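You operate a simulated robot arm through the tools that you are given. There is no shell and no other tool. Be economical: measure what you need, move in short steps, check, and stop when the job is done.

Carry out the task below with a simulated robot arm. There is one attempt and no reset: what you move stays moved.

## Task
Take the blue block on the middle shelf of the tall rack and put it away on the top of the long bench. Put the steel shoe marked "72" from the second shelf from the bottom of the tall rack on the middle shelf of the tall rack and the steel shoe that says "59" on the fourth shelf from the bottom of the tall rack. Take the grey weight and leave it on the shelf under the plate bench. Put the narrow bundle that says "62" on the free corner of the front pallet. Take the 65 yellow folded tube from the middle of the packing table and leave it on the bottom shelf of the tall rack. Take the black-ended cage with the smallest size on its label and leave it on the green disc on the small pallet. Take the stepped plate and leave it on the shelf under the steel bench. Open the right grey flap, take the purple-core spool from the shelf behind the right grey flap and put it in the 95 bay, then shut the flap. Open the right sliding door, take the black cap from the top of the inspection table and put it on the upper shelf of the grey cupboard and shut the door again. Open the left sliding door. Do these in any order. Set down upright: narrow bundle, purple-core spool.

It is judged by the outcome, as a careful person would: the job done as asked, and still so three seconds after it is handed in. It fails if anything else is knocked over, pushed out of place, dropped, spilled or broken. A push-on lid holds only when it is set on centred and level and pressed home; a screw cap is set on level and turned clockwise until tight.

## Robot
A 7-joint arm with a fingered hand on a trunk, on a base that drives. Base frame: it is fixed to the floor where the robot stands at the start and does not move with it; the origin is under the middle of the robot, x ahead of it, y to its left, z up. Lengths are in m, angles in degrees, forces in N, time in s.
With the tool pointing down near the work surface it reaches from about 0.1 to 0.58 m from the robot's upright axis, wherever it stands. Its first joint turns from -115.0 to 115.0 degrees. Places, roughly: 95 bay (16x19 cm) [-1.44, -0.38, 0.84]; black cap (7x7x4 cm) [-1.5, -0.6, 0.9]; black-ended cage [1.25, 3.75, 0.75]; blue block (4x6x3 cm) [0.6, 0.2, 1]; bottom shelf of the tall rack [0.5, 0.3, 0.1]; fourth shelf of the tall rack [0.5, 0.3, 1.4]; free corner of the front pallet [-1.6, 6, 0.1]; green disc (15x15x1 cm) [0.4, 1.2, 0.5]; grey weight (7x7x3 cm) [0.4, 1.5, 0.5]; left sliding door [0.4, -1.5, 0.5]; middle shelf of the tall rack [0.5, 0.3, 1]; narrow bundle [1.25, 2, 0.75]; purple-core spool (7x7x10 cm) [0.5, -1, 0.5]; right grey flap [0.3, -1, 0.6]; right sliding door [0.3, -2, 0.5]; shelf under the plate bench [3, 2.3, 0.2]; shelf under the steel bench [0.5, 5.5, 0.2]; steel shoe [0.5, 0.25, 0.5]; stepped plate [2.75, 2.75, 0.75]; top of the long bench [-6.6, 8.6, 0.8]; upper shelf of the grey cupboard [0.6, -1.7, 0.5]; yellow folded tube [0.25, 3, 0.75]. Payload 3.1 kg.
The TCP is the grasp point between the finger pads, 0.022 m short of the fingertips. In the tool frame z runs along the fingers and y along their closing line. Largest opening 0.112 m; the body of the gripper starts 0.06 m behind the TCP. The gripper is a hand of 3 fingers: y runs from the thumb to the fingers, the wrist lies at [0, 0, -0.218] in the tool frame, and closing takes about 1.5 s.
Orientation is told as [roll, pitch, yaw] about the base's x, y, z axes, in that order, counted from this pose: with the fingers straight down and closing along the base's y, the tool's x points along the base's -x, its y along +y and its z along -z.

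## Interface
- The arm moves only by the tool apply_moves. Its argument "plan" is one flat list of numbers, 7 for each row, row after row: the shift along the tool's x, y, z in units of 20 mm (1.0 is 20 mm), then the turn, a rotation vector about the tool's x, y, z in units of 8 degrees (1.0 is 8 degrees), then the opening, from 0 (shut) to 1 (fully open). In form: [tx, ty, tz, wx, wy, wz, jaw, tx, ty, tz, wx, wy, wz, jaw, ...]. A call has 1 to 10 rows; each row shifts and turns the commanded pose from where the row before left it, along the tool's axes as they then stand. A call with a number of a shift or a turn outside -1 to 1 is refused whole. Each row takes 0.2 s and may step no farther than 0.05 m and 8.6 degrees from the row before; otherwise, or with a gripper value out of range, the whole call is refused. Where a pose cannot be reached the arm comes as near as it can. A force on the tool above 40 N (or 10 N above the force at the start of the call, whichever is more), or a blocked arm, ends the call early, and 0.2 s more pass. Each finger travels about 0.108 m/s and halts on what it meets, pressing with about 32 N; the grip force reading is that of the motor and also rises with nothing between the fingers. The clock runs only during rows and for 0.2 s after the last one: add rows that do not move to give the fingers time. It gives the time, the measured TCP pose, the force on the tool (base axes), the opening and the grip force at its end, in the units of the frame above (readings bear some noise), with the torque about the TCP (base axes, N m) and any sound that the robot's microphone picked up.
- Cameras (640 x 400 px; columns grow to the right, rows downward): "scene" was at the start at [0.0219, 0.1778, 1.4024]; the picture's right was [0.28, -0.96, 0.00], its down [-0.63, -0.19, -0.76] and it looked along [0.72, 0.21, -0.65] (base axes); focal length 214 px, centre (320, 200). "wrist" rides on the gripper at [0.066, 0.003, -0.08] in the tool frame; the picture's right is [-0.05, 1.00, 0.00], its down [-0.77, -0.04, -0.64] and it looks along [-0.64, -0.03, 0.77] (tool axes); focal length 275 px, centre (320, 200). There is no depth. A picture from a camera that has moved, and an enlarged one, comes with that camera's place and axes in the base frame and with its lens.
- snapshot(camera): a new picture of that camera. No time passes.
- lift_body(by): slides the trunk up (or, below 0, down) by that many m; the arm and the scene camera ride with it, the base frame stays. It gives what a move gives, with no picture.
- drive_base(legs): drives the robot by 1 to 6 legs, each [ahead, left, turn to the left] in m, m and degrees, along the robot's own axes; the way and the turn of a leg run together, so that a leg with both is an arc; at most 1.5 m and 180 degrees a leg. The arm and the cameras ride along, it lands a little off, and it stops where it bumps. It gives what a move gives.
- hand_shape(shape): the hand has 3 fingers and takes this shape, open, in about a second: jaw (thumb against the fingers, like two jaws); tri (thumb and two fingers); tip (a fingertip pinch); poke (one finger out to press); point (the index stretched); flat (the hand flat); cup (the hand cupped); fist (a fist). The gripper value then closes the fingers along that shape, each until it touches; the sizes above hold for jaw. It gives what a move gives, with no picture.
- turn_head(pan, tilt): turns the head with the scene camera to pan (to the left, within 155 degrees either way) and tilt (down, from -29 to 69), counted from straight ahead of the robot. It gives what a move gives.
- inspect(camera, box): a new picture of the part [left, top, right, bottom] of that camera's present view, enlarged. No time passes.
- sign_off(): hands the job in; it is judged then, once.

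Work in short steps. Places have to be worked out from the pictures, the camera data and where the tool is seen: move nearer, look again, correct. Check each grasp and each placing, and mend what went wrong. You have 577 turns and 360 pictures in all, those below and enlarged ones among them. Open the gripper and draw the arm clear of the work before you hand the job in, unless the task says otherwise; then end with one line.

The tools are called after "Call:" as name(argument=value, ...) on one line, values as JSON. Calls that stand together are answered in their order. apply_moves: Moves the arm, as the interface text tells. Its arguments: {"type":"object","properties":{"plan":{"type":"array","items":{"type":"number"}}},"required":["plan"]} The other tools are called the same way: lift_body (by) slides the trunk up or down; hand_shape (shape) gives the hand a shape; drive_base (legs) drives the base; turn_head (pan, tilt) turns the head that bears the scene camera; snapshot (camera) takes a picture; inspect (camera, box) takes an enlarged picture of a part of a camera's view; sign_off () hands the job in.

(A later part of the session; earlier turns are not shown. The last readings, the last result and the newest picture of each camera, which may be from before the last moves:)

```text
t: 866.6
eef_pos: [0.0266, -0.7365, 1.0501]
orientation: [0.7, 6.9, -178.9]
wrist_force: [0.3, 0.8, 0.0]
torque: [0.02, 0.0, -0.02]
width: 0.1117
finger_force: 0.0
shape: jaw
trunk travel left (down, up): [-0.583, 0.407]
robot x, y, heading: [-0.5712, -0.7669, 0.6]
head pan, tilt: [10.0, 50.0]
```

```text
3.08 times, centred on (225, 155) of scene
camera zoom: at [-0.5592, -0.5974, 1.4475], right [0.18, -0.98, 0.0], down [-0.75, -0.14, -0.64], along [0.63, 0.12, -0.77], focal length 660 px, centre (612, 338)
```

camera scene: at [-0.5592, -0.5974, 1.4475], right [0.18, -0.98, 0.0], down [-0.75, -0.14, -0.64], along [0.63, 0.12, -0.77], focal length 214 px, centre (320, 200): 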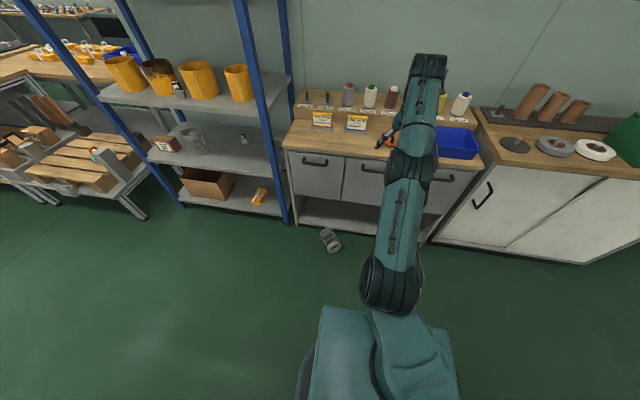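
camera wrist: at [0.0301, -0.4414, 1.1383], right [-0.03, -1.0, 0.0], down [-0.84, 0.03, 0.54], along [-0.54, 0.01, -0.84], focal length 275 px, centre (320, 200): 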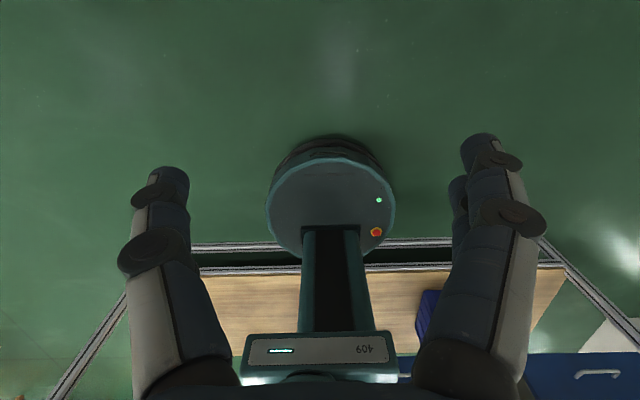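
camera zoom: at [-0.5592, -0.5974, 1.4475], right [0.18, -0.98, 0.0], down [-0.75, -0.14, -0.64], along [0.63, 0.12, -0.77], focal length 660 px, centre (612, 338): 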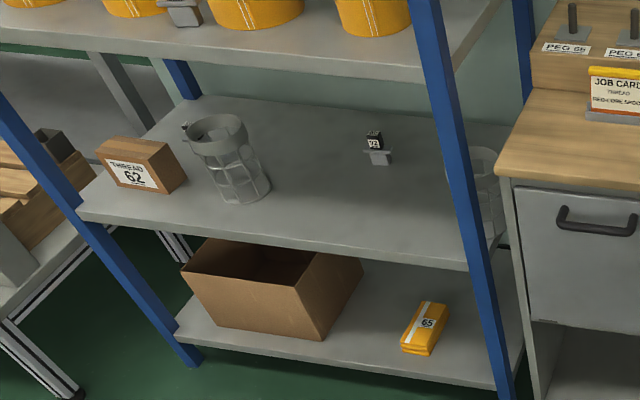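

I plan to grip the lying cage from above with the tool's x-axis toward its rim, then turn the hand and tip it upright. First I rotate the hand back (yaw to about +35°).

Call:
apply_moves(plan=[0, 0, 0, 0, -0.88, 0, 1, 0, 0, 0, 0, 0, -1, 1, 0, 0, 0, 0, 0, -1, 1, 0, 0, 0, 0, 0, -1, 1, 0, 0, 0, 0, 0, -1, 1, 0, 0, 0, 0, 0, -1, 1, 0, 0, 0, 0, 0, -1, 1, 0, 0, 0, 0, 0, -1, 1, 0, 0, 0, 0, 0, -1, 1, 0, 0, 0, 0, 0, -1, 1])

Call:
apply_moves(plan=[0, 0, 0, 0, 0, -1, 1, 0, 0, 0, 0, 0, -1, 1, 0, 0, 0, 0, 0, -1, 1, 0, 0, 0, 0, 0, -1, 1, 0, 0, 0, 0, 0, -1, 1, 0, 0, 0, 0, 0, -1, 1, 0, 0, 0, 0, 0, -1, 1, 0, 0, 0, 0, 0, -1, 1, 0, 0, 0, 0, 0, -1, 1, 0, 0, 0, 0, 0, -1, 1])

Call:
apply_moves(plan=[0, 0, 0, 0, 0, -1, 1, 0, 0, 0, 0, 0, -1, 1, 0, 0, 0, 0, 0, -1, 1, 0, 0, 0, 0, 0, -1, 1, 0, 0, 0, 0, 0, -1, 1, 0, 0, 0, 0, 0, -1, 1, 0, 0, 0, 0, 0, -0.8, 1])

```text
t: 868.8
eef_pos: [0.0296, -0.7355, 1.0497]
orientation: [5.1, 1.1, -106.7]
wrist_force: [0.0, -0.3, -1.2]
torque: [0.0, -0.01, -0.02]
width: 0.1119
finger_force: 0.1
shape: jaw
out of reach, approached as far as the arm can: row 1
trunk travel left (down, up): [-0.583, 0.407]
robot x, y, heading: [-0.5751, -0.7667, 0.5]
head pan, tilt: [10.0, 50.0]
```

```text
t: 871.0
eef_pos: [0.0297, -0.7342, 1.0496]
orientation: [2.1, -4.8, -26.9]
wrist_force: [0.2, 0.9, 0.7]
torque: [-0.02, 0.01, -0.01]
width: 0.1117
finger_force: 0.2
shape: jaw
trunk travel left (down, up): [-0.583, 0.407]
robot x, y, heading: [-0.5734, -0.7639, 0.3]
head pan, tilt: [10.0, 50.0]
```

```text
t: 872.6
eef_pos: [0.0297, -0.7351, 1.0484]
orientation: [-2.7, -4.5, 27.8]
wrist_force: [0.2, -0.2, 1.3]
torque: [0.01, -0.02, -0.02]
width: 0.1118
finger_force: 0.0
shape: jaw
trunk travel left (down, up): [-0.583, 0.407]
robot x, y, heading: [-0.5723, -0.7651, 0.7]
head pan, tilt: [10.0, 50.0]
```

Call:
apply_moves(plan=[0.88, 0.47, 0, -0.3, 0.575, 0, 1, 0.88, 0.47, 0, 0, 0, -0.9, 1, 0.82, 0.57, 0, 0, 0, 0, 1, 0.82, 0.57, 0, 0, 0, 0, 1, 0.82, 0.57, 0, 0, 0, 0, 1, 0.82, 0.57, 0, 0, 0, 0, 1, 0.82, 0.57, 0, 0, 0, 0, 1])

Call:
drive_base(legs=[[0.2, 0.22, -0.7]])

Call:
lift_body(by=-0.4)

Call:
snapshot(camera="wrist")

```text
t: 874.2
eef_pos: [-0.111, -0.7338, 1.0499]
orientation: [-0.4, 0.1, 34.7]
wrist_force: [-0.4, -0.5, 0.2]
torque: [-0.01, -0.02, -0.03]
width: 0.1121
finger_force: 0.0
shape: jaw
trunk travel left (down, up): [-0.583, 0.407]
robot x, y, heading: [-0.5742, -0.7684, 0.5]
head pan, tilt: [10.0, 50.0]
```

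```text
t: 876.2
eef_pos: [0.0921, -0.5212, 1.0489]
orientation: [-0.2, 0.2, 33.7]
wrist_force: [0.5, 0.2, -0.4]
torque: [-0.01, 0.0, 0.0]
width: 0.112
finger_force: 0.1
shape: jaw
trunk travel left (down, up): [-0.583, 0.407]
robot x, y, heading: [-0.3722, -0.5464, -0.3]
head pan, tilt: [10.0, 50.0]
```

```text
t: 880.0
eef_pos: [0.0917, -0.5224, 0.6486]
orientation: [-0.2, 0.2, 33.8]
wrist_force: [-0.6, 0.4, 0.1]
torque: [-0.07, 0.01, 0.03]
width: 0.1119
finger_force: 0.1
shape: jaw
trunk travel left (down, up): [-0.183, 0.807]
robot x, y, heading: [-0.3715, -0.5456, -0.3]
head pan, tilt: [10.0, 50.0]
```

```text
121 pictures are left
camera wrist: at [0.0351, -0.5555, 0.7299], right [-0.52, 0.86, -0.01], down [0.66, 0.4, 0.63], along [0.54, 0.32, -0.77], focal length 275 px, centre (320, 200)
```

wrist: 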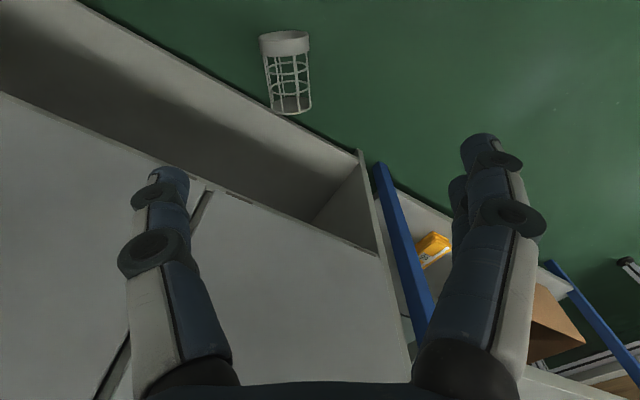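

The cage lies aligned with the hand, centred at about (0.228, -0.53). I drive over it and lower.

Call:
drive_base(legs=[[0.137, -0.008, 0.3]])

Call:
lift_body(by=-0.18)

Call:
apply_moves(plan=[0, 0, 1, 0, 0, 0, 1, 0, 0, 1, 0, 0, 0, 1, 0, 0, 1, 0, 0, 0, 1, 0, 0, 1, 0, 0, 0, 1, 0, 0, 1, 0, 0, 0, 1, 0, 0, 1, 0, 0, 0, 1, 0, 0, 1, 0, 0, 0, 1, 0, 0, 1, 0, 0, 0, 1, 0, 0, 1, 0, 0, 0, 1, 0, 0, 1, 0, 0, 0, 1])

Call:
snapshot(camera="wrist")

```text
t: 881.4
eef_pos: [0.2293, -0.5289, 0.6487]
orientation: [-0.3, 0.1, 34.1]
wrist_force: [-0.3, 0.3, -0.3]
torque: [-0.01, 0.01, 0.0]
width: 0.1119
finger_force: 0.1
shape: jaw
trunk travel left (down, up): [-0.183, 0.807]
robot x, y, heading: [-0.2338, -0.5556, 0.1]
head pan, tilt: [10.0, 50.0]
```

```text
t: 883.4
eef_pos: [0.2302, -0.5282, 0.469]
orientation: [-0.2, 0.2, 34.1]
wrist_force: [0.0, -0.5, -0.1]
torque: [0.0, 0.0, -0.01]
width: 0.1119
finger_force: 0.0
shape: jaw
trunk travel left (down, up): [-0.003, 0.987]
robot x, y, heading: [-0.234, -0.5539, 0.2]
head pan, tilt: [10.0, 50.0]
```

```text
t: 885.6
eef_pos: [0.2304, -0.5306, 0.2682]
orientation: [-0.3, 0.2, 34.1]
wrist_force: [-0.7, 0.0, 0.3]
torque: [0.0, -0.01, -0.01]
width: 0.1118
finger_force: 0.0
shape: jaw
trunk travel left (down, up): [-0.003, 0.987]
robot x, y, heading: [-0.2345, -0.5547, -0.0]
head pan, tilt: [10.0, 50.0]
```

```text
120 pictures are left
camera wrist: at [0.1741, -0.5636, 0.3495], right [-0.52, 0.85, -0.01], down [0.66, 0.41, 0.63], along [0.54, 0.33, -0.77], focal length 275 px, centre (320, 200)
```

wrist: 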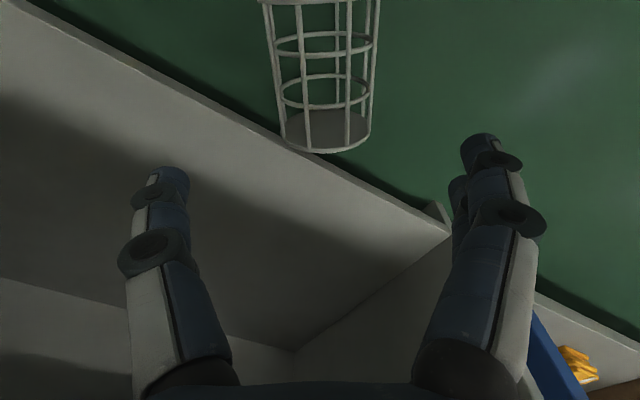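

Aligned. I nudge 4 mm and continue lowering.

Call:
apply_moves(plan=[0, 0.2, 1, 0, 0, 0, 1, 0, 0, 1, 0, 0, 0, 1, 0, 0, 1, 0, 0, 0, 1, 0, 0, 1, 0, 0, 0, 1, 0, 0, 1, 0, 0, 0, 1, 0, 0, 1, 0, 0, 0, 1])

Call:
snapshot(camera="wrist")

```text
t: 887.0
eef_pos: [0.2271, -0.5265, 0.1497]
orientation: [-0.3, 0.1, 34.1]
wrist_force: [0.3, 0.2, 0.6]
torque: [0.01, 0.02, -0.02]
width: 0.1119
finger_force: 0.1
shape: jaw
trunk travel left (down, up): [-0.003, 0.987]
robot x, y, heading: [-0.2365, -0.5503, 0.1]
head pan, tilt: [10.0, 50.0]
```

```text
119 pictures are left
camera wrist: at [0.1711, -0.5601, 0.2303], right [-0.52, 0.85, -0.01], down [0.66, 0.41, 0.63], along [0.54, 0.33, -0.77], focal length 275 px, centre (320, 200)
```

wrist: 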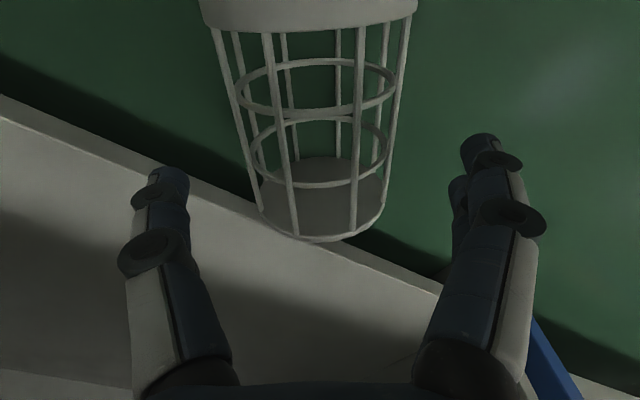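

Call:
apply_moves(plan=[0, 0, 1, 0, 0, 0, 1, 0, 0, 1, 0, 0, 0, 1, 0, 0, 1, 0, 0, 0, 1])

Call:
snapshot(camera="wrist")

```text
t: 887.8
eef_pos: [0.2297, -0.5261, 0.0886]
orientation: [-0.4, 0.1, 34.1]
wrist_force: [0.1, 0.6, 0.0]
torque: [-0.01, -0.02, 0.02]
width: 0.112
finger_force: 0.0
shape: jaw
trunk travel left (down, up): [-0.003, 0.987]
robot x, y, heading: [-0.2362, -0.552, 0.0]
head pan, tilt: [10.0, 50.0]
```

```text
118 pictures are left
camera wrist: at [0.1735, -0.5603, 0.1699], right [-0.52, 0.85, -0.01], down [0.66, 0.41, 0.63], along [0.54, 0.33, -0.77], focal length 275 px, centre (320, 200)
```

wrist: 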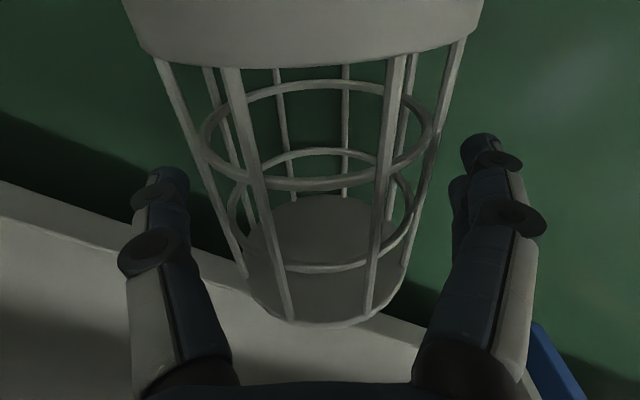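

Fingers straddle the cage body. Lower 3 cm and close.

Call:
apply_moves(plan=[0, 0, 0.8, 0, 0, 0, 1, 0, 0, 0.7, 0, 0, 0, 1])

Call:
apply_moves(plan=[0, 0, 0, 0, 0, 0, 0.9, 0, 0, 0, 0, 0, 0, 0.8, 0, 0, 0, 0, 0, 0, 0.7, 0, 0, 0, 0, 0, 0, 0.6, 0, 0, 0, 0, 0, 0, 0.5])

Call:
snapshot(camera="wrist")

```text
t: 888.4
eef_pos: [0.2293, -0.5269, 0.0584]
orientation: [-0.3, 0.2, 34.0]
wrist_force: [0.4, 0.3, -0.1]
torque: [0.03, 0.02, -0.05]
width: 0.1116
finger_force: 0.0
shape: jaw
trunk travel left (down, up): [-0.003, 0.987]
robot x, y, heading: [-0.2375, -0.5533, 0.0]
head pan, tilt: [10.0, 50.0]
```

```text
t: 889.6
eef_pos: [0.2285, -0.5267, 0.0587]
orientation: [-0.3, 0.1, 34.1]
wrist_force: [-0.3, 0.9, 0.0]
torque: [0.01, -0.01, 0.01]
width: 0.0572
finger_force: 0.0
shape: jaw
trunk travel left (down, up): [-0.003, 0.987]
robot x, y, heading: [-0.2353, -0.556, -0.2]
head pan, tilt: [10.0, 50.0]
```

```text
117 pictures are left
camera wrist: at [0.1719, -0.5607, 0.1401], right [-0.52, 0.85, -0.01], down [0.66, 0.41, 0.63], along [0.54, 0.33, -0.77], focal length 275 px, centre (320, 200)
```

wrist: 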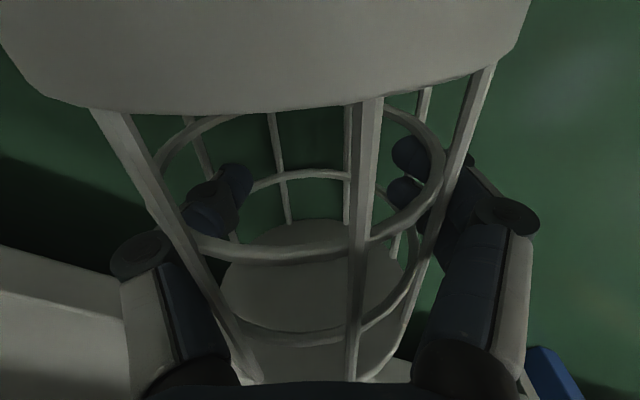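

The fingertips go through the mesh. I close further so the cage is captured.

Call:
apply_moves(plan=[0, 0, 0, 0, 0, 0, 0.4, 0, 0, 0, 0, 0, 0, 0.3, 0, 0, 0, 0, 0, 0, 0.2, 0, 0, 0, 0, 0, 0, 0.1, 0, 0, 0, 0, 0, 0, 0])

Call:
apply_moves(plan=[0, 0, -1, 0, 0, 0, 0, 0, 0, -1, 0, 0, 0, 0, 0, 0, -1, 0, 0, 0, 0, 0, 0, -1, 0, 0, 0, 0])

Call:
snapshot(camera="wrist")

```text
t: 890.8
eef_pos: [0.2296, -0.5271, 0.0593]
orientation: [-0.3, 0.1, 34.1]
wrist_force: [-0.3, 1.5, 10.6]
torque: [0.12, 0.07, 0.08]
width: 0.037
finger_force: 32.0
shape: jaw
trunk travel left (down, up): [-0.003, 0.987]
robot x, y, heading: [-0.2365, -0.557, 0.1]
head pan, tilt: [10.0, 50.0]
```

```text
t: 891.8
eef_pos: [0.2275, -0.5282, 0.1382]
orientation: [-0.4, 0.2, 34.1]
wrist_force: [0.1, 0.4, -1.4]
torque: [-0.03, 0.01, 0.0]
width: 0.0367
finger_force: 32.2
shape: jaw
trunk travel left (down, up): [-0.003, 0.987]
robot x, y, heading: [-0.2333, -0.5539, 0.1]
head pan, tilt: [10.0, 50.0]
```

```text
116 pictures are left
camera wrist: at [0.1711, -0.561, 0.22], right [-0.52, 0.85, 0.0], down [0.66, 0.41, 0.63], along [0.54, 0.33, -0.77], focal length 275 px, centre (320, 200)
```

wrist: 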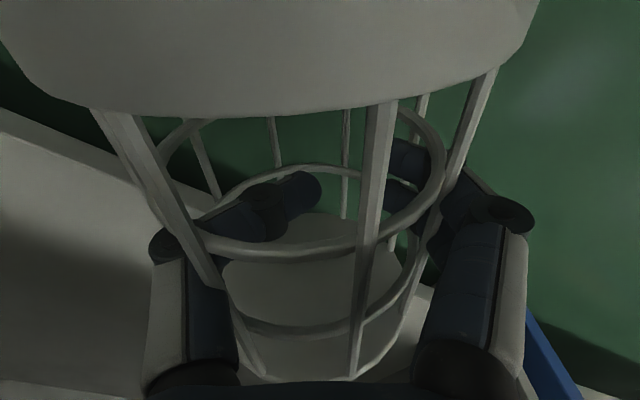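

It's firmly captured. I back away from the cupboard, raise, and rotate the hand so the rim points forward.

Call:
drive_base(legs=[[-0.3, 0, 0]])

Call:
lift_body(by=0.4)

Call:
apply_moves(plan=[0, 0, 0, 0, 0, 1, 0, 0, 0, 0, 0, 0, 1, 0, 0, 0, 0, 0, 0, 1, 0, 0, 0, 0, 0, 0, 1, 0, 0, 0, 0, 0, 0, 1, 0, 0, 0, 0, 0, 0, 1, 0, 0, 0, 0, 0, 0, 1, 0, 0, 0, 0, 0, 0, 1, 0, 0, 0, 0, 0, 0, 1, 0, 0, 0, 0, 0, 0, 1, 0])

Call:
apply_moves(plan=[0, 0, 0, 0, 0, 1, 0, 0, 0, 0, 0, 0, 1, 0, 0, 0, 0, 0, 0, 1, 0, 0, 0, 0, 0, 0, 1, 0, 0, 0, 0, 0, 0, 1, 0, 0, 0, 0, 0, 0, 1, 0, 0, 0, 0, 0, 0, 1, 0, 0, 0, 0, 0, 0, 1, 0, 0, 0, 0, 0, 0, 1, 0, 0, 0, 0, 0, 0, 1, 0])

Call:
apply_moves(plan=[0, 0, 0, 0, 0, 1, 0, 0, 0, 0, 0, 0, 1, 0, 0, 0, 0, 0, 0, 1, 0, 0, 0, 0, 0, 0, 1, 0, 0, 0, 0, 0, 0, 1, 0, 0, 0, 0, 0, 0, 1, 0, 0, 0, 0, 0, 0, 0.7, 0])

```text
t: 893.8
eef_pos: [-0.0722, -0.5273, 0.1387]
orientation: [-0.3, 0.2, 34.1]
wrist_force: [0.0, 0.1, -1.8]
torque: [0.0, 0.03, 0.0]
width: 0.0365
finger_force: 31.6
shape: jaw
trunk travel left (down, up): [-0.003, 0.987]
robot x, y, heading: [-0.5378, -0.551, 0.0]
head pan, tilt: [10.0, 50.0]
```

```text
t: 897.6
eef_pos: [-0.0718, -0.5273, 0.5387]
orientation: [-0.4, 0.1, 34.2]
wrist_force: [-0.5, -0.8, -1.6]
torque: [0.02, 0.01, -0.02]
width: 0.0368
finger_force: 32.0
shape: jaw
trunk travel left (down, up): [-0.403, 0.587]
robot x, y, heading: [-0.535, -0.5547, -0.1]
head pan, tilt: [10.0, 50.0]
```

```text
t: 899.8
eef_pos: [-0.073, -0.5271, 0.5391]
orientation: [-0.2, -0.4, -45.9]
wrist_force: [0.5, 0.2, -2.0]
torque: [0.04, 0.0, -0.03]
width: 0.0367
finger_force: 31.7
shape: jaw
trunk travel left (down, up): [-0.403, 0.587]
robot x, y, heading: [-0.5345, -0.5556, 0.1]
head pan, tilt: [10.0, 50.0]
```

```text
t: 902.0
eef_pos: [-0.071, -0.5267, 0.5412]
orientation: [0.3, -0.3, -126.2]
wrist_force: [-0.4, 0.9, -2.7]
torque: [0.02, -0.01, -0.02]
width: 0.0364
finger_force: 31.9
shape: jaw
trunk travel left (down, up): [-0.403, 0.587]
robot x, y, heading: [-0.5334, -0.5536, -0.1]
head pan, tilt: [10.0, 50.0]
```

```text
t: 903.6
eef_pos: [-0.0713, -0.5267, 0.5389]
orientation: [0.3, -0.1, -179.7]
wrist_force: [0.8, 0.6, -2.4]
torque: [-0.03, -0.01, 0.02]
width: 0.0366
finger_force: 32.1
shape: jaw
trunk travel left (down, up): [-0.403, 0.587]
robot x, y, heading: [-0.5355, -0.5525, 0.1]
head pan, tilt: [10.0, 50.0]
```

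Rim now points forward. I tilt the hand forward so the cage becomes upright.

Call:
apply_moves(plan=[0.8, 0, 0, 0, 1, 0, 0, 0.8, 0, 0.1, 0, 1, 0, 0, 0.77, 0, 0.22, 0, 1, 0, 0, 0.73, 0, 0.32, 0, 1, 0, 0, 0.68, 0, 0.42, 0, 1, 0, 0, 0.6, 0, 0.5, 0, 1, 0, 0, 0.53, 0, 0.6, 0, 1, 0, 0, 0.45, 0, 0.67, 0, 1, 0, 0, 0.35, 0, 0.72, 0, 1, 0, 0])

Call:
turn_head(pan=0, tilt=25)

Call:
snapshot(camera="scene")

Call:
snapshot(camera="wrist")

```text
t: 905.6
eef_pos: [0.0719, -0.5256, 0.5382]
orientation: [1.2, 72.1, -178.5]
wrist_force: [-0.4, 0.7, -1.7]
torque: [-0.05, 0.03, -0.04]
width: 0.0359
finger_force: 32.0
shape: jaw
trunk travel left (down, up): [-0.403, 0.587]
robot x, y, heading: [-0.5344, -0.5542, 0.4]
head pan, tilt: [10.0, 50.0]
```

```text
t: 906.5
eef_pos: [0.0701, -0.526, 0.5389]
orientation: [1.0, 71.9, -178.5]
wrist_force: [1.0, 0.1, -1.9]
torque: [-0.01, 0.01, -0.01]
width: 0.0362
finger_force: 31.8
shape: jaw
trunk travel left (down, up): [-0.403, 0.587]
robot x, y, heading: [-0.5329, -0.5517, -0.2]
head pan, tilt: [0.0, 25.0]
```

```text
115 pictures are left
camera scene: at [-0.5013, -0.3998, 1.3049], right [0.0, -1.0, 0.0], down [-0.42, 0.0, -0.91], along [0.91, 0.0, -0.42], focal length 214 px, centre (320, 200)
```

scene: 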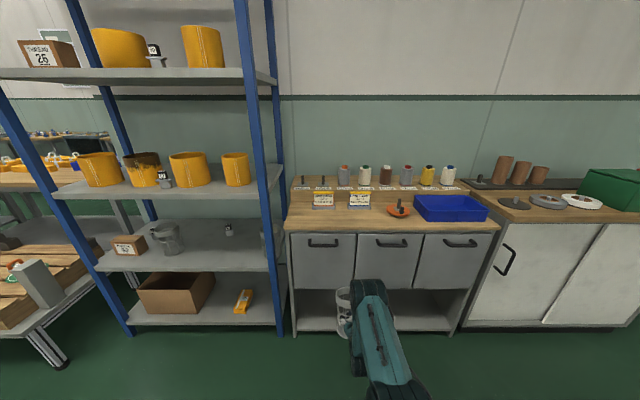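

```text
114 pictures are left
camera wrist: at [0.016, -0.5283, 0.6273], right [-0.01, -1.0, -0.04], down [-0.84, 0.03, -0.54], along [0.54, 0.03, -0.84], focal length 275 px, centre (320, 200)
```

wrist: 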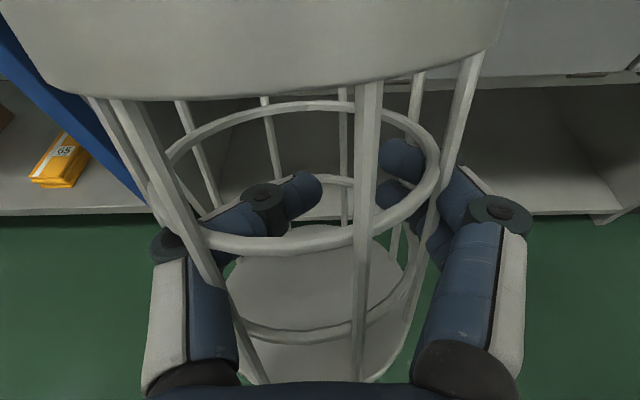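

The cage is upright in the hand. Its original place was about (0.443, 0.20). I raise, slide left and enter the second shelf.

Call:
lift_body(by=0.15)

Call:
drive_base(legs=[[0, 0.73, 0], [0.2, 0, 0]])

Call:
snapshot(camera="scene")

Call:
snapshot(camera="wrist")

```text
t: 908.3
eef_pos: [0.0718, -0.5252, 0.688]
orientation: [1.2, 72.0, -178.4]
wrist_force: [0.9, -0.1, -3.1]
torque: [-0.07, -0.01, -0.06]
width: 0.0363
finger_force: 31.8
shape: jaw
trunk travel left (down, up): [-0.553, 0.437]
robot x, y, heading: [-0.5326, -0.5556, 0.0]
head pan, tilt: [0.0, 25.0]
```

```text
t: 913.5
eef_pos: [0.2767, 0.203, 0.6881]
orientation: [1.1, 71.9, -178.6]
wrist_force: [-0.1, -0.2, -3.2]
torque: [-0.04, 0.0, -0.01]
width: 0.0362
finger_force: 31.9
shape: jaw
trunk travel left (down, up): [-0.553, 0.437]
robot x, y, heading: [-0.33, 0.177, -0.2]
head pan, tilt: [0.0, 25.0]
```

```text
113 pictures are left
camera scene: at [-0.2964, 0.3316, 1.4549], right [0.0, -1.0, 0.0], down [-0.42, 0.0, -0.91], along [0.91, 0.0, -0.42], focal length 214 px, centre (320, 200)
```

scene: 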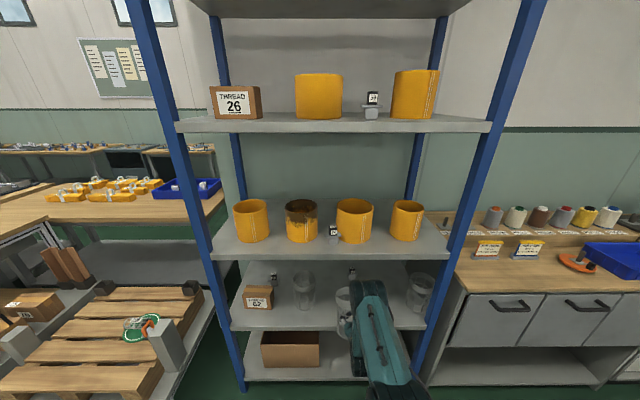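

```text
112 pictures are left
camera wrist: at [0.2198, 0.2009, 0.7768], right [-0.01, -1.0, -0.04], down [-0.84, 0.03, -0.54], along [0.54, 0.03, -0.84], focal length 275 px, centre (320, 200)
```

wrist: 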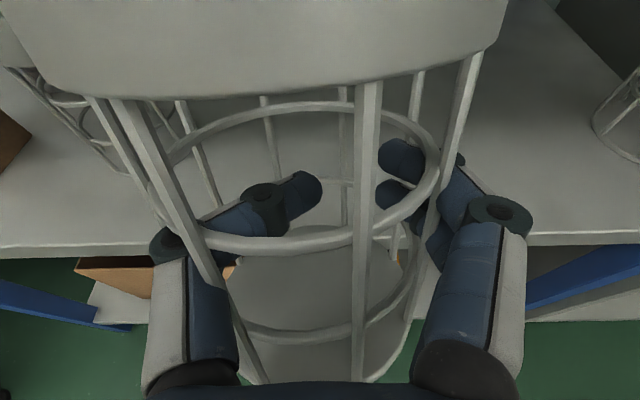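

Clear. I drive in 0.19 m and lower onto the shelf.

Call:
drive_base(legs=[[0.19, 0, 0.2]])

Call:
apply_moves(plan=[-0.7, 0, 0.23, 0, 0, 0, 0, -0.7, 0, 0.23, 0, 0, 0, 0])

Call:
snapshot(camera="scene")

```text
t: 915.1
eef_pos: [0.4437, 0.2048, 0.6862]
orientation: [1.1, 71.1, -178.5]
wrist_force: [0.7, -0.4, -1.6]
torque: [-0.02, 0.0, -0.01]
width: 0.0362
finger_force: 32.5
shape: jaw
trunk travel left (down, up): [-0.553, 0.437]
robot x, y, heading: [-0.155, 0.1766, -0.0]
head pan, tilt: [0.0, 25.0]
stopped in leg 1: the robot was blocked; the commanded pose is now the measured one
```

```text
t: 915.7
eef_pos: [0.4448, 0.2049, 0.6591]
orientation: [1.1, 71.4, -178.5]
wrist_force: [-0.1, 0.3, -2.6]
torque: [0.01, -0.02, 0.02]
width: 0.0361
finger_force: 31.9
shape: jaw
trunk travel left (down, up): [-0.553, 0.437]
robot x, y, heading: [-0.1557, 0.1773, -0.0]
head pan, tilt: [0.0, 25.0]
```

```text
111 pictures are left
camera scene: at [-0.1296, 0.331, 1.4555], right [0.0, -1.0, 0.0], down [-0.41, 0.0, -0.91], along [0.91, 0.0, -0.41], focal length 214 px, centre (320, 200)
```

scene: 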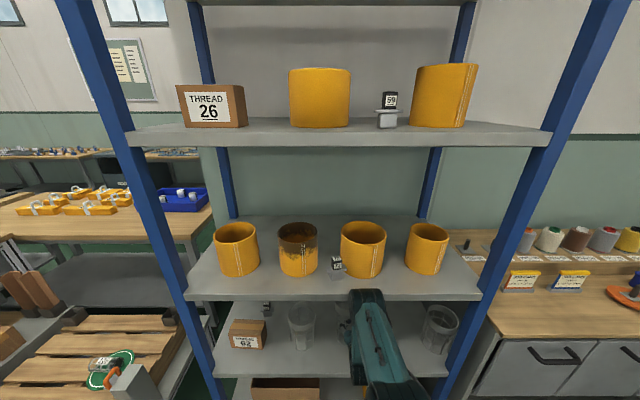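

The forearm touched the middle-shelf lip and stopped; lowering freed it. The cage would end at x≈0.42, about 2 cm short of its old spot. I lower the trunk's share now and try to gain the last bit forward by arm.

Call:
apply_moves(plan=[0.31, 0, 0.95, 0, 0, 0, 0, 0.1, 0, 0.3, 0, 0, 0, 0])

Call:
apply_moves(plan=[-0.3, 0, 0.1, 0, 0, 0, 0, -0.3, 0, 0.1, 0, 0, 0, 0])

Call:
snapshot(camera="wrist")

```text
t: 916.3
eef_pos: [0.466, 0.2063, 0.6546]
orientation: [1.2, 70.9, -178.3]
wrist_force: [0.3, 0.7, -2.0]
torque: [-0.01, 0.0, -0.01]
width: 0.0361
finger_force: 31.7
shape: jaw
trunk travel left (down, up): [-0.553, 0.437]
robot x, y, heading: [-0.1539, 0.1737, -0.0]
head pan, tilt: [0.0, 25.0]
```

```text
t: 916.9
eef_pos: [0.4718, 0.2041, 0.6479]
orientation: [1.3, 71.5, -178.4]
wrist_force: [0.0, 0.8, -2.4]
torque: [-0.03, 0.01, 0.05]
width: 0.036
finger_force: 31.6
shape: jaw
trunk travel left (down, up): [-0.553, 0.437]
robot x, y, heading: [-0.1498, 0.1787, -0.2]
head pan, tilt: [0.0, 25.0]
```

```text
110 pictures are left
camera wrist: at [0.4168, 0.2019, 0.7366], right [-0.01, -1.0, -0.04], down [-0.85, 0.03, -0.53], along [0.53, 0.03, -0.85], focal length 275 px, centre (320, 200)
```

wrist: 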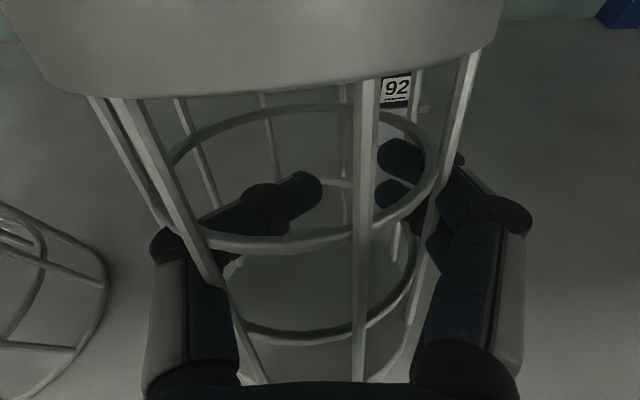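

Almost down. I lower the trunk 1 cm in two steps to touch down.

Call:
lift_body(by=-0.006)

Call:
lift_body(by=-0.006)

Call:
snapshot(camera="wrist")

```text
t: 917.4
eef_pos: [0.4697, 0.2045, 0.6381]
orientation: [1.1, 71.2, -178.5]
wrist_force: [0.1, -0.1, -2.0]
torque: [-0.01, -0.04, 0.01]
width: 0.0363
finger_force: 32.2
shape: jaw
trunk travel left (down, up): [-0.547, 0.443]
robot x, y, heading: [-0.1491, 0.1763, -0.1]
head pan, tilt: [0.0, 25.0]
```

```text
t: 918.0
eef_pos: [0.4691, 0.2043, 0.6336]
orientation: [1.2, 71.1, -178.4]
wrist_force: [-1.3, 0.1, 2.5]
torque: [-0.09, -0.03, 0.0]
width: 0.0361
finger_force: 31.7
shape: jaw
trunk travel left (down, up): [-0.541, 0.449]
robot x, y, heading: [-0.1518, 0.175, -0.2]
head pan, tilt: [0.0, 25.0]
```

```text
109 pictures are left
camera wrist: at [0.4156, 0.2021, 0.7219], right [-0.01, -1.0, -0.04], down [-0.85, 0.03, -0.53], along [0.53, 0.03, -0.85], focal length 275 px, centre (320, 200)
```

wrist: 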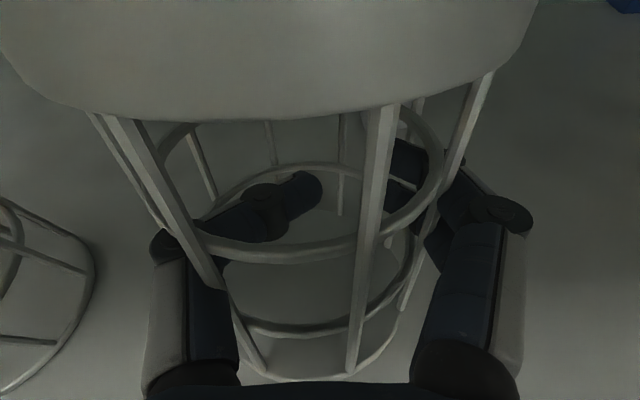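

Touching. I tilt the hand up a little more so the cage stands straighter before releasing.

Call:
apply_moves(plan=[0, 0, 0, 0, 0.8, 0, 0, 0, 0, 0, 0, 0.8, 0, 0])

Call:
snapshot(camera="scene")

```text
t: 918.6
eef_pos: [0.4743, 0.2045, 0.6282]
orientation: [3.2, 83.5, -176.2]
wrist_force: [0.6, 0.4, -0.8]
torque: [0.03, -0.01, -0.01]
width: 0.0357
finger_force: 32.1
shape: jaw
trunk travel left (down, up): [-0.541, 0.449]
robot x, y, heading: [-0.1489, 0.1812, -0.0]
head pan, tilt: [0.0, 25.0]
```

```text
108 pictures are left
camera scene: at [-0.1171, 0.331, 1.4428], right [0.0, -1.0, 0.0], down [-0.42, 0.0, -0.91], along [0.91, 0.0, -0.42], focal length 214 px, centre (320, 200)
```

scene: 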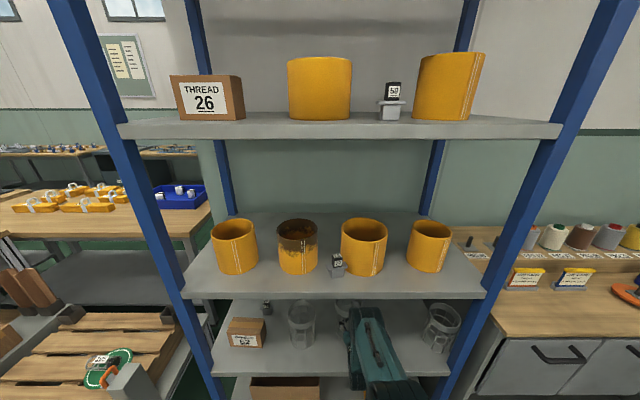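

Nearly vertical now. I lower 4 mm and open the fingers slowly.

Call:
lift_body(by=-0.004)

Call:
apply_moves(plan=[0, 0, 0, 0, 0, 0, 0.35, 0, 0, 0, 0, 0, 0, 0.5, 0, 0, 0, 0, 0, 0, 0.65, 0, 0, 0, 0, 0, 0, 0.8, 0, 0, 0, 0, 0, 0, 0.95, 0, 0, 0, 0, 0, 0, 1])

Call:
snapshot(camera="wrist")

```text
t: 919.1
eef_pos: [0.4743, 0.2037, 0.624]
orientation: [3.2, 83.5, -176.4]
wrist_force: [-0.1, -0.1, 0.7]
torque: [-0.05, -0.08, 0.03]
width: 0.0359
finger_force: 31.7
shape: jaw
trunk travel left (down, up): [-0.537, 0.453]
robot x, y, heading: [-0.1501, 0.1785, -0.0]
head pan, tilt: [0.0, 25.0]
```

```text
t: 920.5
eef_pos: [0.4739, 0.2056, 0.6228]
orientation: [3.2, 83.6, -176.3]
wrist_force: [0.0, 0.8, 0.2]
torque: [-0.01, 0.02, -0.01]
width: 0.1121
finger_force: 0.1
shape: jaw
trunk travel left (down, up): [-0.537, 0.453]
robot x, y, heading: [-0.1504, 0.179, -0.1]
head pan, tilt: [0.0, 25.0]
```

```text
107 pictures are left
camera wrist: at [0.4022, 0.2021, 0.6992], right [0.0, -1.0, -0.04], down [-0.72, 0.03, -0.69], along [0.7, 0.03, -0.72], focal length 275 px, centre (320, 200)
```

wrist: 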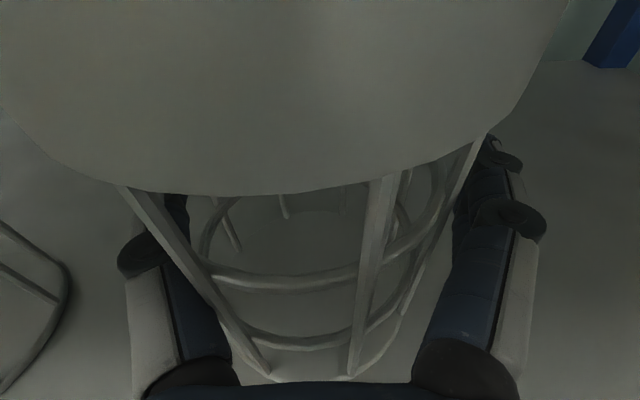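

Free. I back straight out and check.

Call:
drive_base(legs=[[-0.35, 0, 0]])

Call:
snapshot(camera="scene")

Call:
inspect(camera="scene", box=[210, 220, 470, 370])

```text
t: 922.8
eef_pos: [0.1262, 0.2084, 0.6235]
orientation: [3.2, 83.6, -175.9]
wrist_force: [-0.2, -0.3, -0.1]
torque: [-0.03, 0.01, 0.02]
width: 0.1122
finger_force: 0.1
shape: jaw
trunk travel left (down, up): [-0.537, 0.453]
robot x, y, heading: [-0.4953, 0.1771, 0.1]
head pan, tilt: [0.0, 25.0]
```

```text
106 pictures are left
camera scene: at [-0.4669, 0.3304, 1.439], right [0.01, -1.0, 0.0], down [-0.42, 0.0, -0.91], along [0.91, 0.01, -0.42], focal length 214 px, centre (320, 200)
```

scene: 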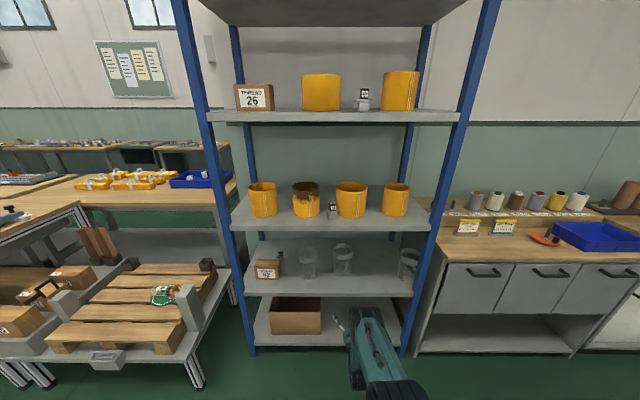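

```text
2.46 times, centred on (340, 295) of scene
camera zoom: at [-0.4669, 0.3304, 1.439], right [0.01, -1.0, 0.0], down [-0.42, 0.0, -0.91], along [0.91, 0.01, -0.42], focal length 528 px, centre (271, -34)
```

zoom: 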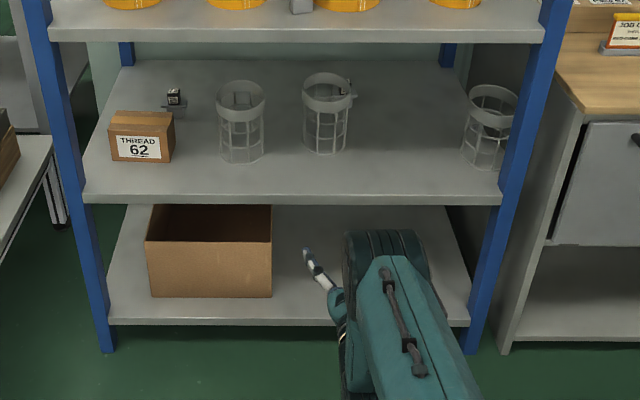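

Cage 2 stands again. Cage 3 is still pushed over to the right post, at about (0.45, -0.12); it belongs at about (0.44, 0.0). I reconfigure the arm (trunk lower, hand higher) so the elbow stays clear, then go to slide it back with the fingers inside its mesh.

Call:
lift_body(by=-0.32)

Call:
apply_moves(plan=[0.99, 0, -0.11, 0, 0, 0, 0.55, 0.99, 0, -0.11, 0, 0, 0, 0.55, 0.99, 0, -0.11, 0, 0, 0, 0.55, 0.99, 0, -0.11, 0, 0, 0, 0.55, 0.99, 0, -0.11, 0, 0, 0, 0.55, 0.99, 0, -0.11, 0, 0, 0, 0.55, 0.99, 0, -0.11, 0, 0, 0, 0.55, 0.99, 0, -0.11, 0, 0, 0, 0.55])

Call:
apply_moves(plan=[0.99, 0, -0.11, 0, 0, 0, 0.55, 0.99, 0, -0.11, 0, 0, 0, 0.55, 0.99, 0, -0.11, 0, 0, 0, 0.55, 0.99, 0, -0.11, 0, 0, 0, 0.55, 0.99, 0, -0.11, 0, 0, 0, 0.55, 0.99, 0, -0.11, 0, 0, 0, 0.55, 0.99, 0, -0.11, 0, -0.4, 0, 0.55])

Call:
drive_base(legs=[[0, -0.285, 0], [0.2, 0, 0]])

Call:
snapshot(camera="wrist")

Call:
snapshot(camera="scene")

```text
t: 925.9
eef_pos: [0.1268, 0.2084, 0.3039]
orientation: [3.2, 83.5, -175.9]
wrist_force: [0.1, 0.2, -0.6]
torque: [0.01, 0.0, -0.02]
width: 0.1118
finger_force: 0.1
shape: jaw
trunk travel left (down, up): [-0.217, 0.773]
robot x, y, heading: [-0.499, 0.1773, 0.4]
head pan, tilt: [0.0, 25.0]
```

```text
t: 927.7
eef_pos: [0.1261, 0.2081, 0.4621]
orientation: [3.1, 83.4, -175.9]
wrist_force: [-0.5, 0.0, 0.2]
torque: [0.01, -0.01, 0.01]
width: 0.0624
finger_force: 0.1
shape: jaw
trunk travel left (down, up): [-0.217, 0.773]
robot x, y, heading: [-0.4986, 0.1791, 0.3]
head pan, tilt: [0.0, 25.0]
```

```text
t: 929.3
eef_pos: [0.1275, 0.2117, 0.6023]
orientation: [2.2, 80.3, -177.0]
wrist_force: [-0.3, -0.7, -1.2]
torque: [-0.03, 0.0, -0.01]
width: 0.0623
finger_force: 0.1
shape: jaw
trunk travel left (down, up): [-0.217, 0.773]
robot x, y, heading: [-0.4983, 0.1761, 0.4]
head pan, tilt: [0.0, 25.0]
```

```text
t: 932.5
eef_pos: [0.3274, -0.0718, 0.604]
orientation: [2.1, 80.2, -177.3]
wrist_force: [-1.3, 1.0, -0.4]
torque: [0.02, -0.02, 0.01]
width: 0.0621
finger_force: 0.0
shape: jaw
trunk travel left (down, up): [-0.217, 0.773]
robot x, y, heading: [-0.3032, -0.106, 0.2]
head pan, tilt: [0.0, 25.0]
```

```text
104 pictures are left
camera wrist: at [0.2598, -0.0741, 0.6825], right [0.0, -1.0, -0.04], down [-0.76, 0.02, -0.65], along [0.65, 0.03, -0.76], focal length 275 px, centre (320, 200)
```

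wrist: 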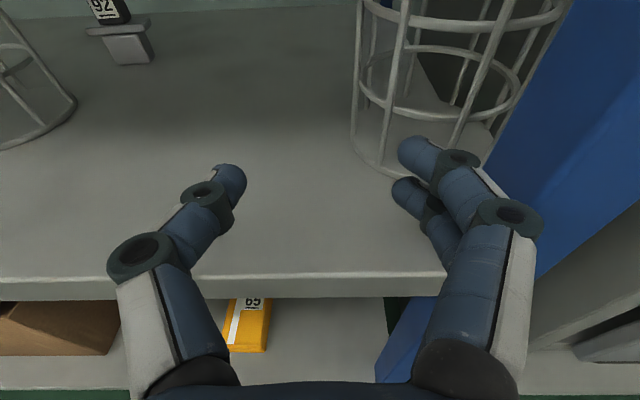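

```text
103 pictures are left
camera scene: at [-0.2653, 0.0501, 1.119], right [0.0, -1.0, 0.0], down [-0.42, 0.0, -0.91], along [0.91, 0.0, -0.42], focal length 214 px, centre (320, 200)
```

scene: 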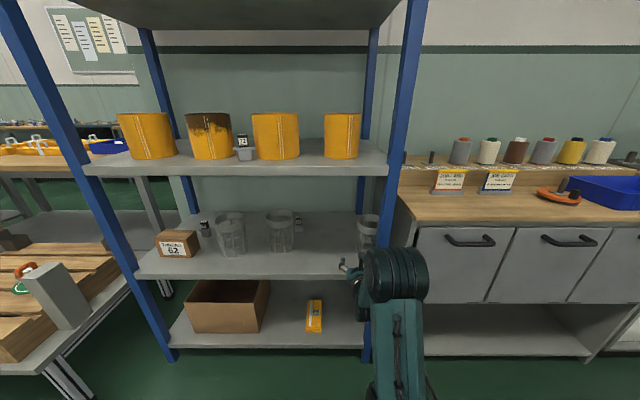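

The right finger's knuckle would hit the post, so instead I'll pinch the left wall of cage 3's rim from above-front. I back out, set a 55° tilt at rim height outside the rack, and check the elbow before driving in.

Call:
drive_base(legs=[[-0.25, 0.02, 0]])

Call:
apply_moves(plan=[0.99, 0, 0, 0, -1, 0, 0.45, 0.95, 0, -0.3, 0, -1, 0, 0.45, 0.9, 0, -0.4, 0, -1, 0, 0.45, 0.85, 0, -0.53, 0, 0, 0, 0.45, 0.85, 0, -0.53, 0, 0, 0, 0.45, 0.85, 0, -0.53, 0, 0, 0, 0.45, 0.85, 0, -0.53, 0, 0, 0, 0.45])

Call:
snapshot(camera="scene")

Call:
snapshot(camera="wrist")

```text
t: 934.3
eef_pos: [0.0828, -0.0507, 0.6032]
orientation: [2.2, 80.3, -177.3]
wrist_force: [-0.3, -0.2, -0.9]
torque: [0.02, 0.01, 0.02]
width: 0.0622
finger_force: 0.0
shape: jaw
trunk travel left (down, up): [-0.217, 0.773]
robot x, y, heading: [-0.5418, -0.0821, 0.1]
head pan, tilt: [0.0, 25.0]
```

```text
t: 935.9
eef_pos: [0.0909, -0.0501, 0.7401]
orientation: [0.7, 56.3, -178.7]
wrist_force: [-0.5, 0.2, 0.0]
torque: [0.01, -0.01, 0.0]
width: 0.0511
finger_force: 0.1
shape: jaw
trunk travel left (down, up): [-0.217, 0.773]
robot x, y, heading: [-0.5454, -0.0845, 0.3]
head pan, tilt: [0.0, 25.0]
```

```text
102 pictures are left
camera scene: at [-0.5106, 0.0698, 1.119], right [0.0, -1.0, 0.0], down [-0.42, 0.0, -0.91], along [0.91, 0.0, -0.42], focal length 214 px, centre (320, 200)
```

scene: 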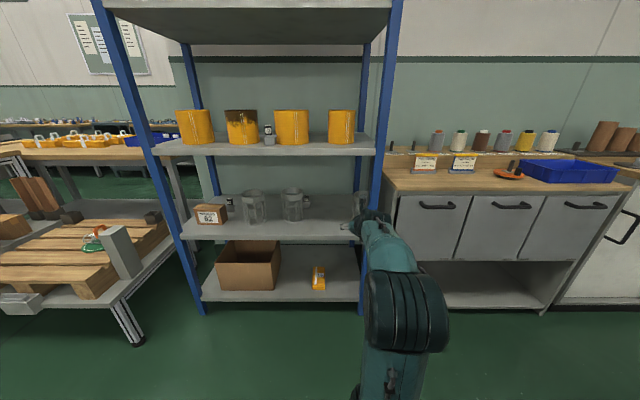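

```text
101 pictures are left
camera wrist: at [0.0597, -0.0525, 0.8409], right [-0.01, -1.0, -0.03], down [-0.96, 0.02, -0.29], along [0.29, 0.03, -0.96], focal length 275 px, centre (320, 200)
```

wrist: 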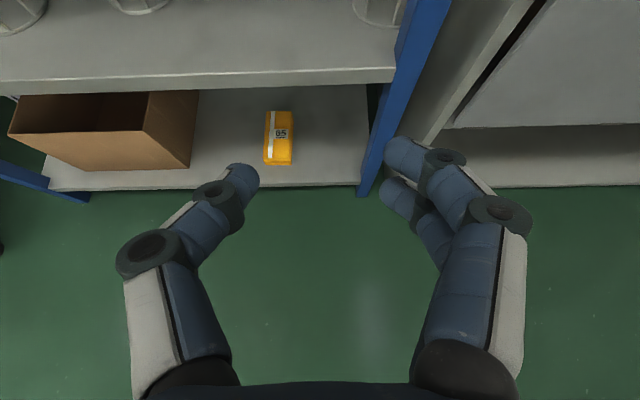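

The elbow stays well outside. I drive in at z≈0.74 to above the left wall of cage 3's rim.

Call:
drive_base(legs=[[0, -0.036, 0], [0.3, 0, 0]])

Call:
snapshot(camera="wrist")

```text
t: 938.4
eef_pos: [0.3912, -0.0836, 0.7404]
orientation: [0.8, 56.3, -178.7]
wrist_force: [0.0, -0.3, 0.5]
torque: [-0.01, -0.03, 0.01]
width: 0.0509
finger_force: 0.1
shape: jaw
trunk travel left (down, up): [-0.217, 0.773]
robot x, y, heading: [-0.2403, -0.1211, 0.2]
head pan, tilt: [0.0, 25.0]
```

```text
100 pictures are left
camera wrist: at [0.3617, -0.0859, 0.8407], right [-0.01, -1.0, -0.03], down [-0.96, 0.02, -0.29], along [0.29, 0.03, -0.96], focal length 275 px, centre (320, 200)
```

wrist: 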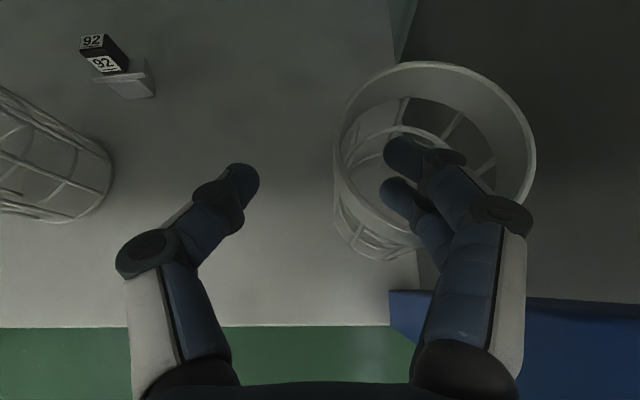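

Rim centre ≈(0.436, -0.146), radius 0.056, so its left wall is at y≈-0.09. I move 4.5 cm forward and lower so fingers go inside and the thumb outside.

Call:
apply_moves(plan=[0.42, 0.15, 0.62, 0, 0, 0, 0.45, 0.42, 0.15, 0.62, 0, 0, 0, 0.45, 0.42, 0, 0.62, 0, 0, 0, 0.45])

Call:
snapshot(camera="wrist")

```text
t: 939.2
eef_pos: [0.4354, -0.0899, 0.7411]
orientation: [0.7, 56.4, -178.7]
wrist_force: [0.6, -0.9, -0.2]
torque: [0.0, -0.02, 0.0]
width: 0.0509
finger_force: 0.1
shape: jaw
trunk travel left (down, up): [-0.217, 0.773]
robot x, y, heading: [-0.2405, -0.1189, 0.1]
head pan, tilt: [0.0, 25.0]
```

```text
99 pictures are left
camera wrist: at [0.4063, -0.092, 0.8419], right [-0.01, -1.0, -0.03], down [-0.96, 0.02, -0.29], along [0.29, 0.03, -0.96], focal length 275 px, centre (320, 200)
```

wrist: 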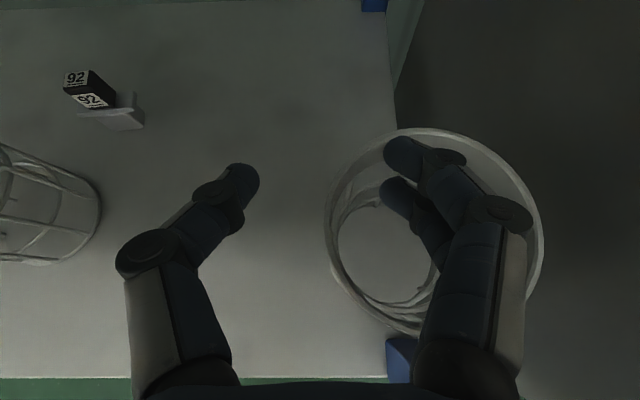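

Lowering 4 cm around the rim's left wall.

Call:
apply_moves(plan=[-0.83, 0, 0.555, 0, 0, 0, 0.45, -0.83, 0, 0.555, 0, 0, 0, 0.45])

Call:
snapshot(camera="wrist")

```text
t: 939.8
eef_pos: [0.4372, -0.0896, 0.7002]
orientation: [0.6, 56.3, -178.6]
wrist_force: [0.7, -0.1, -0.1]
torque: [-0.02, 0.02, 0.01]
width: 0.051
finger_force: 0.0
shape: jaw
trunk travel left (down, up): [-0.217, 0.773]
robot x, y, heading: [-0.2424, -0.1197, 0.3]
head pan, tilt: [0.0, 25.0]
```

```text
98 pictures are left
camera wrist: at [0.4072, -0.0912, 0.8022], right [-0.01, -1.0, -0.03], down [-0.96, 0.02, -0.29], along [0.29, 0.03, -0.96], focal length 275 px, centre (320, 200)
```

wrist: 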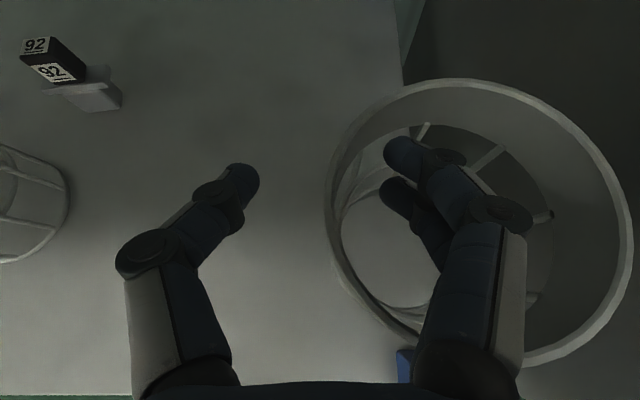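

Lower 1.2 cm more and close on the rim wall.

Call:
apply_moves(plan=[-0.5, 0, 0.33, 0, 0, 0, 0.45, 0, 0, 0, 0, 0, 0, 0.3, 0, 0, 0, 0, 0, 0, 0.2, 0, 0, 0, 0, 0, 0, 0.1, 0, 0, 0, 0, 0, 0, 0, 0, 0, 0, 0, 0, 0, 0])

Call:
snapshot(camera="wrist")

```text
t: 941.2
eef_pos: [0.435, -0.0883, 0.6905]
orientation: [0.7, 56.5, -178.5]
wrist_force: [0.5, -1.0, 9.2]
torque: [-0.14, 0.41, 0.06]
width: 0.0014
finger_force: 32.2
shape: jaw
trunk travel left (down, up): [-0.217, 0.773]
robot x, y, heading: [-0.2412, -0.1182, 0.2]
head pan, tilt: [0.0, 25.0]
```

```text
97 pictures are left
camera wrist: at [0.4053, -0.0908, 0.791], right [-0.01, -1.0, -0.03], down [-0.96, 0.02, -0.29], along [0.29, 0.03, -0.96], focal length 275 px, centre (320, 200)
```

wrist: 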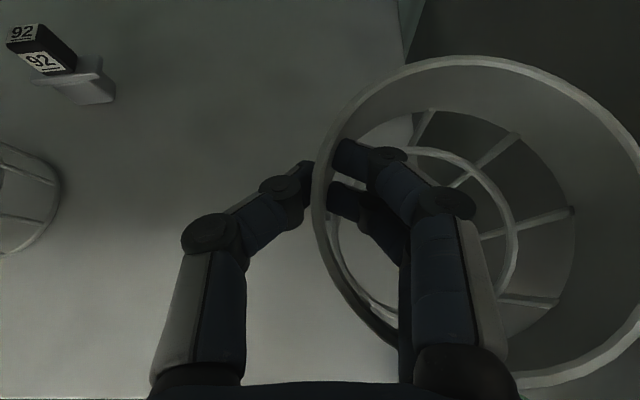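

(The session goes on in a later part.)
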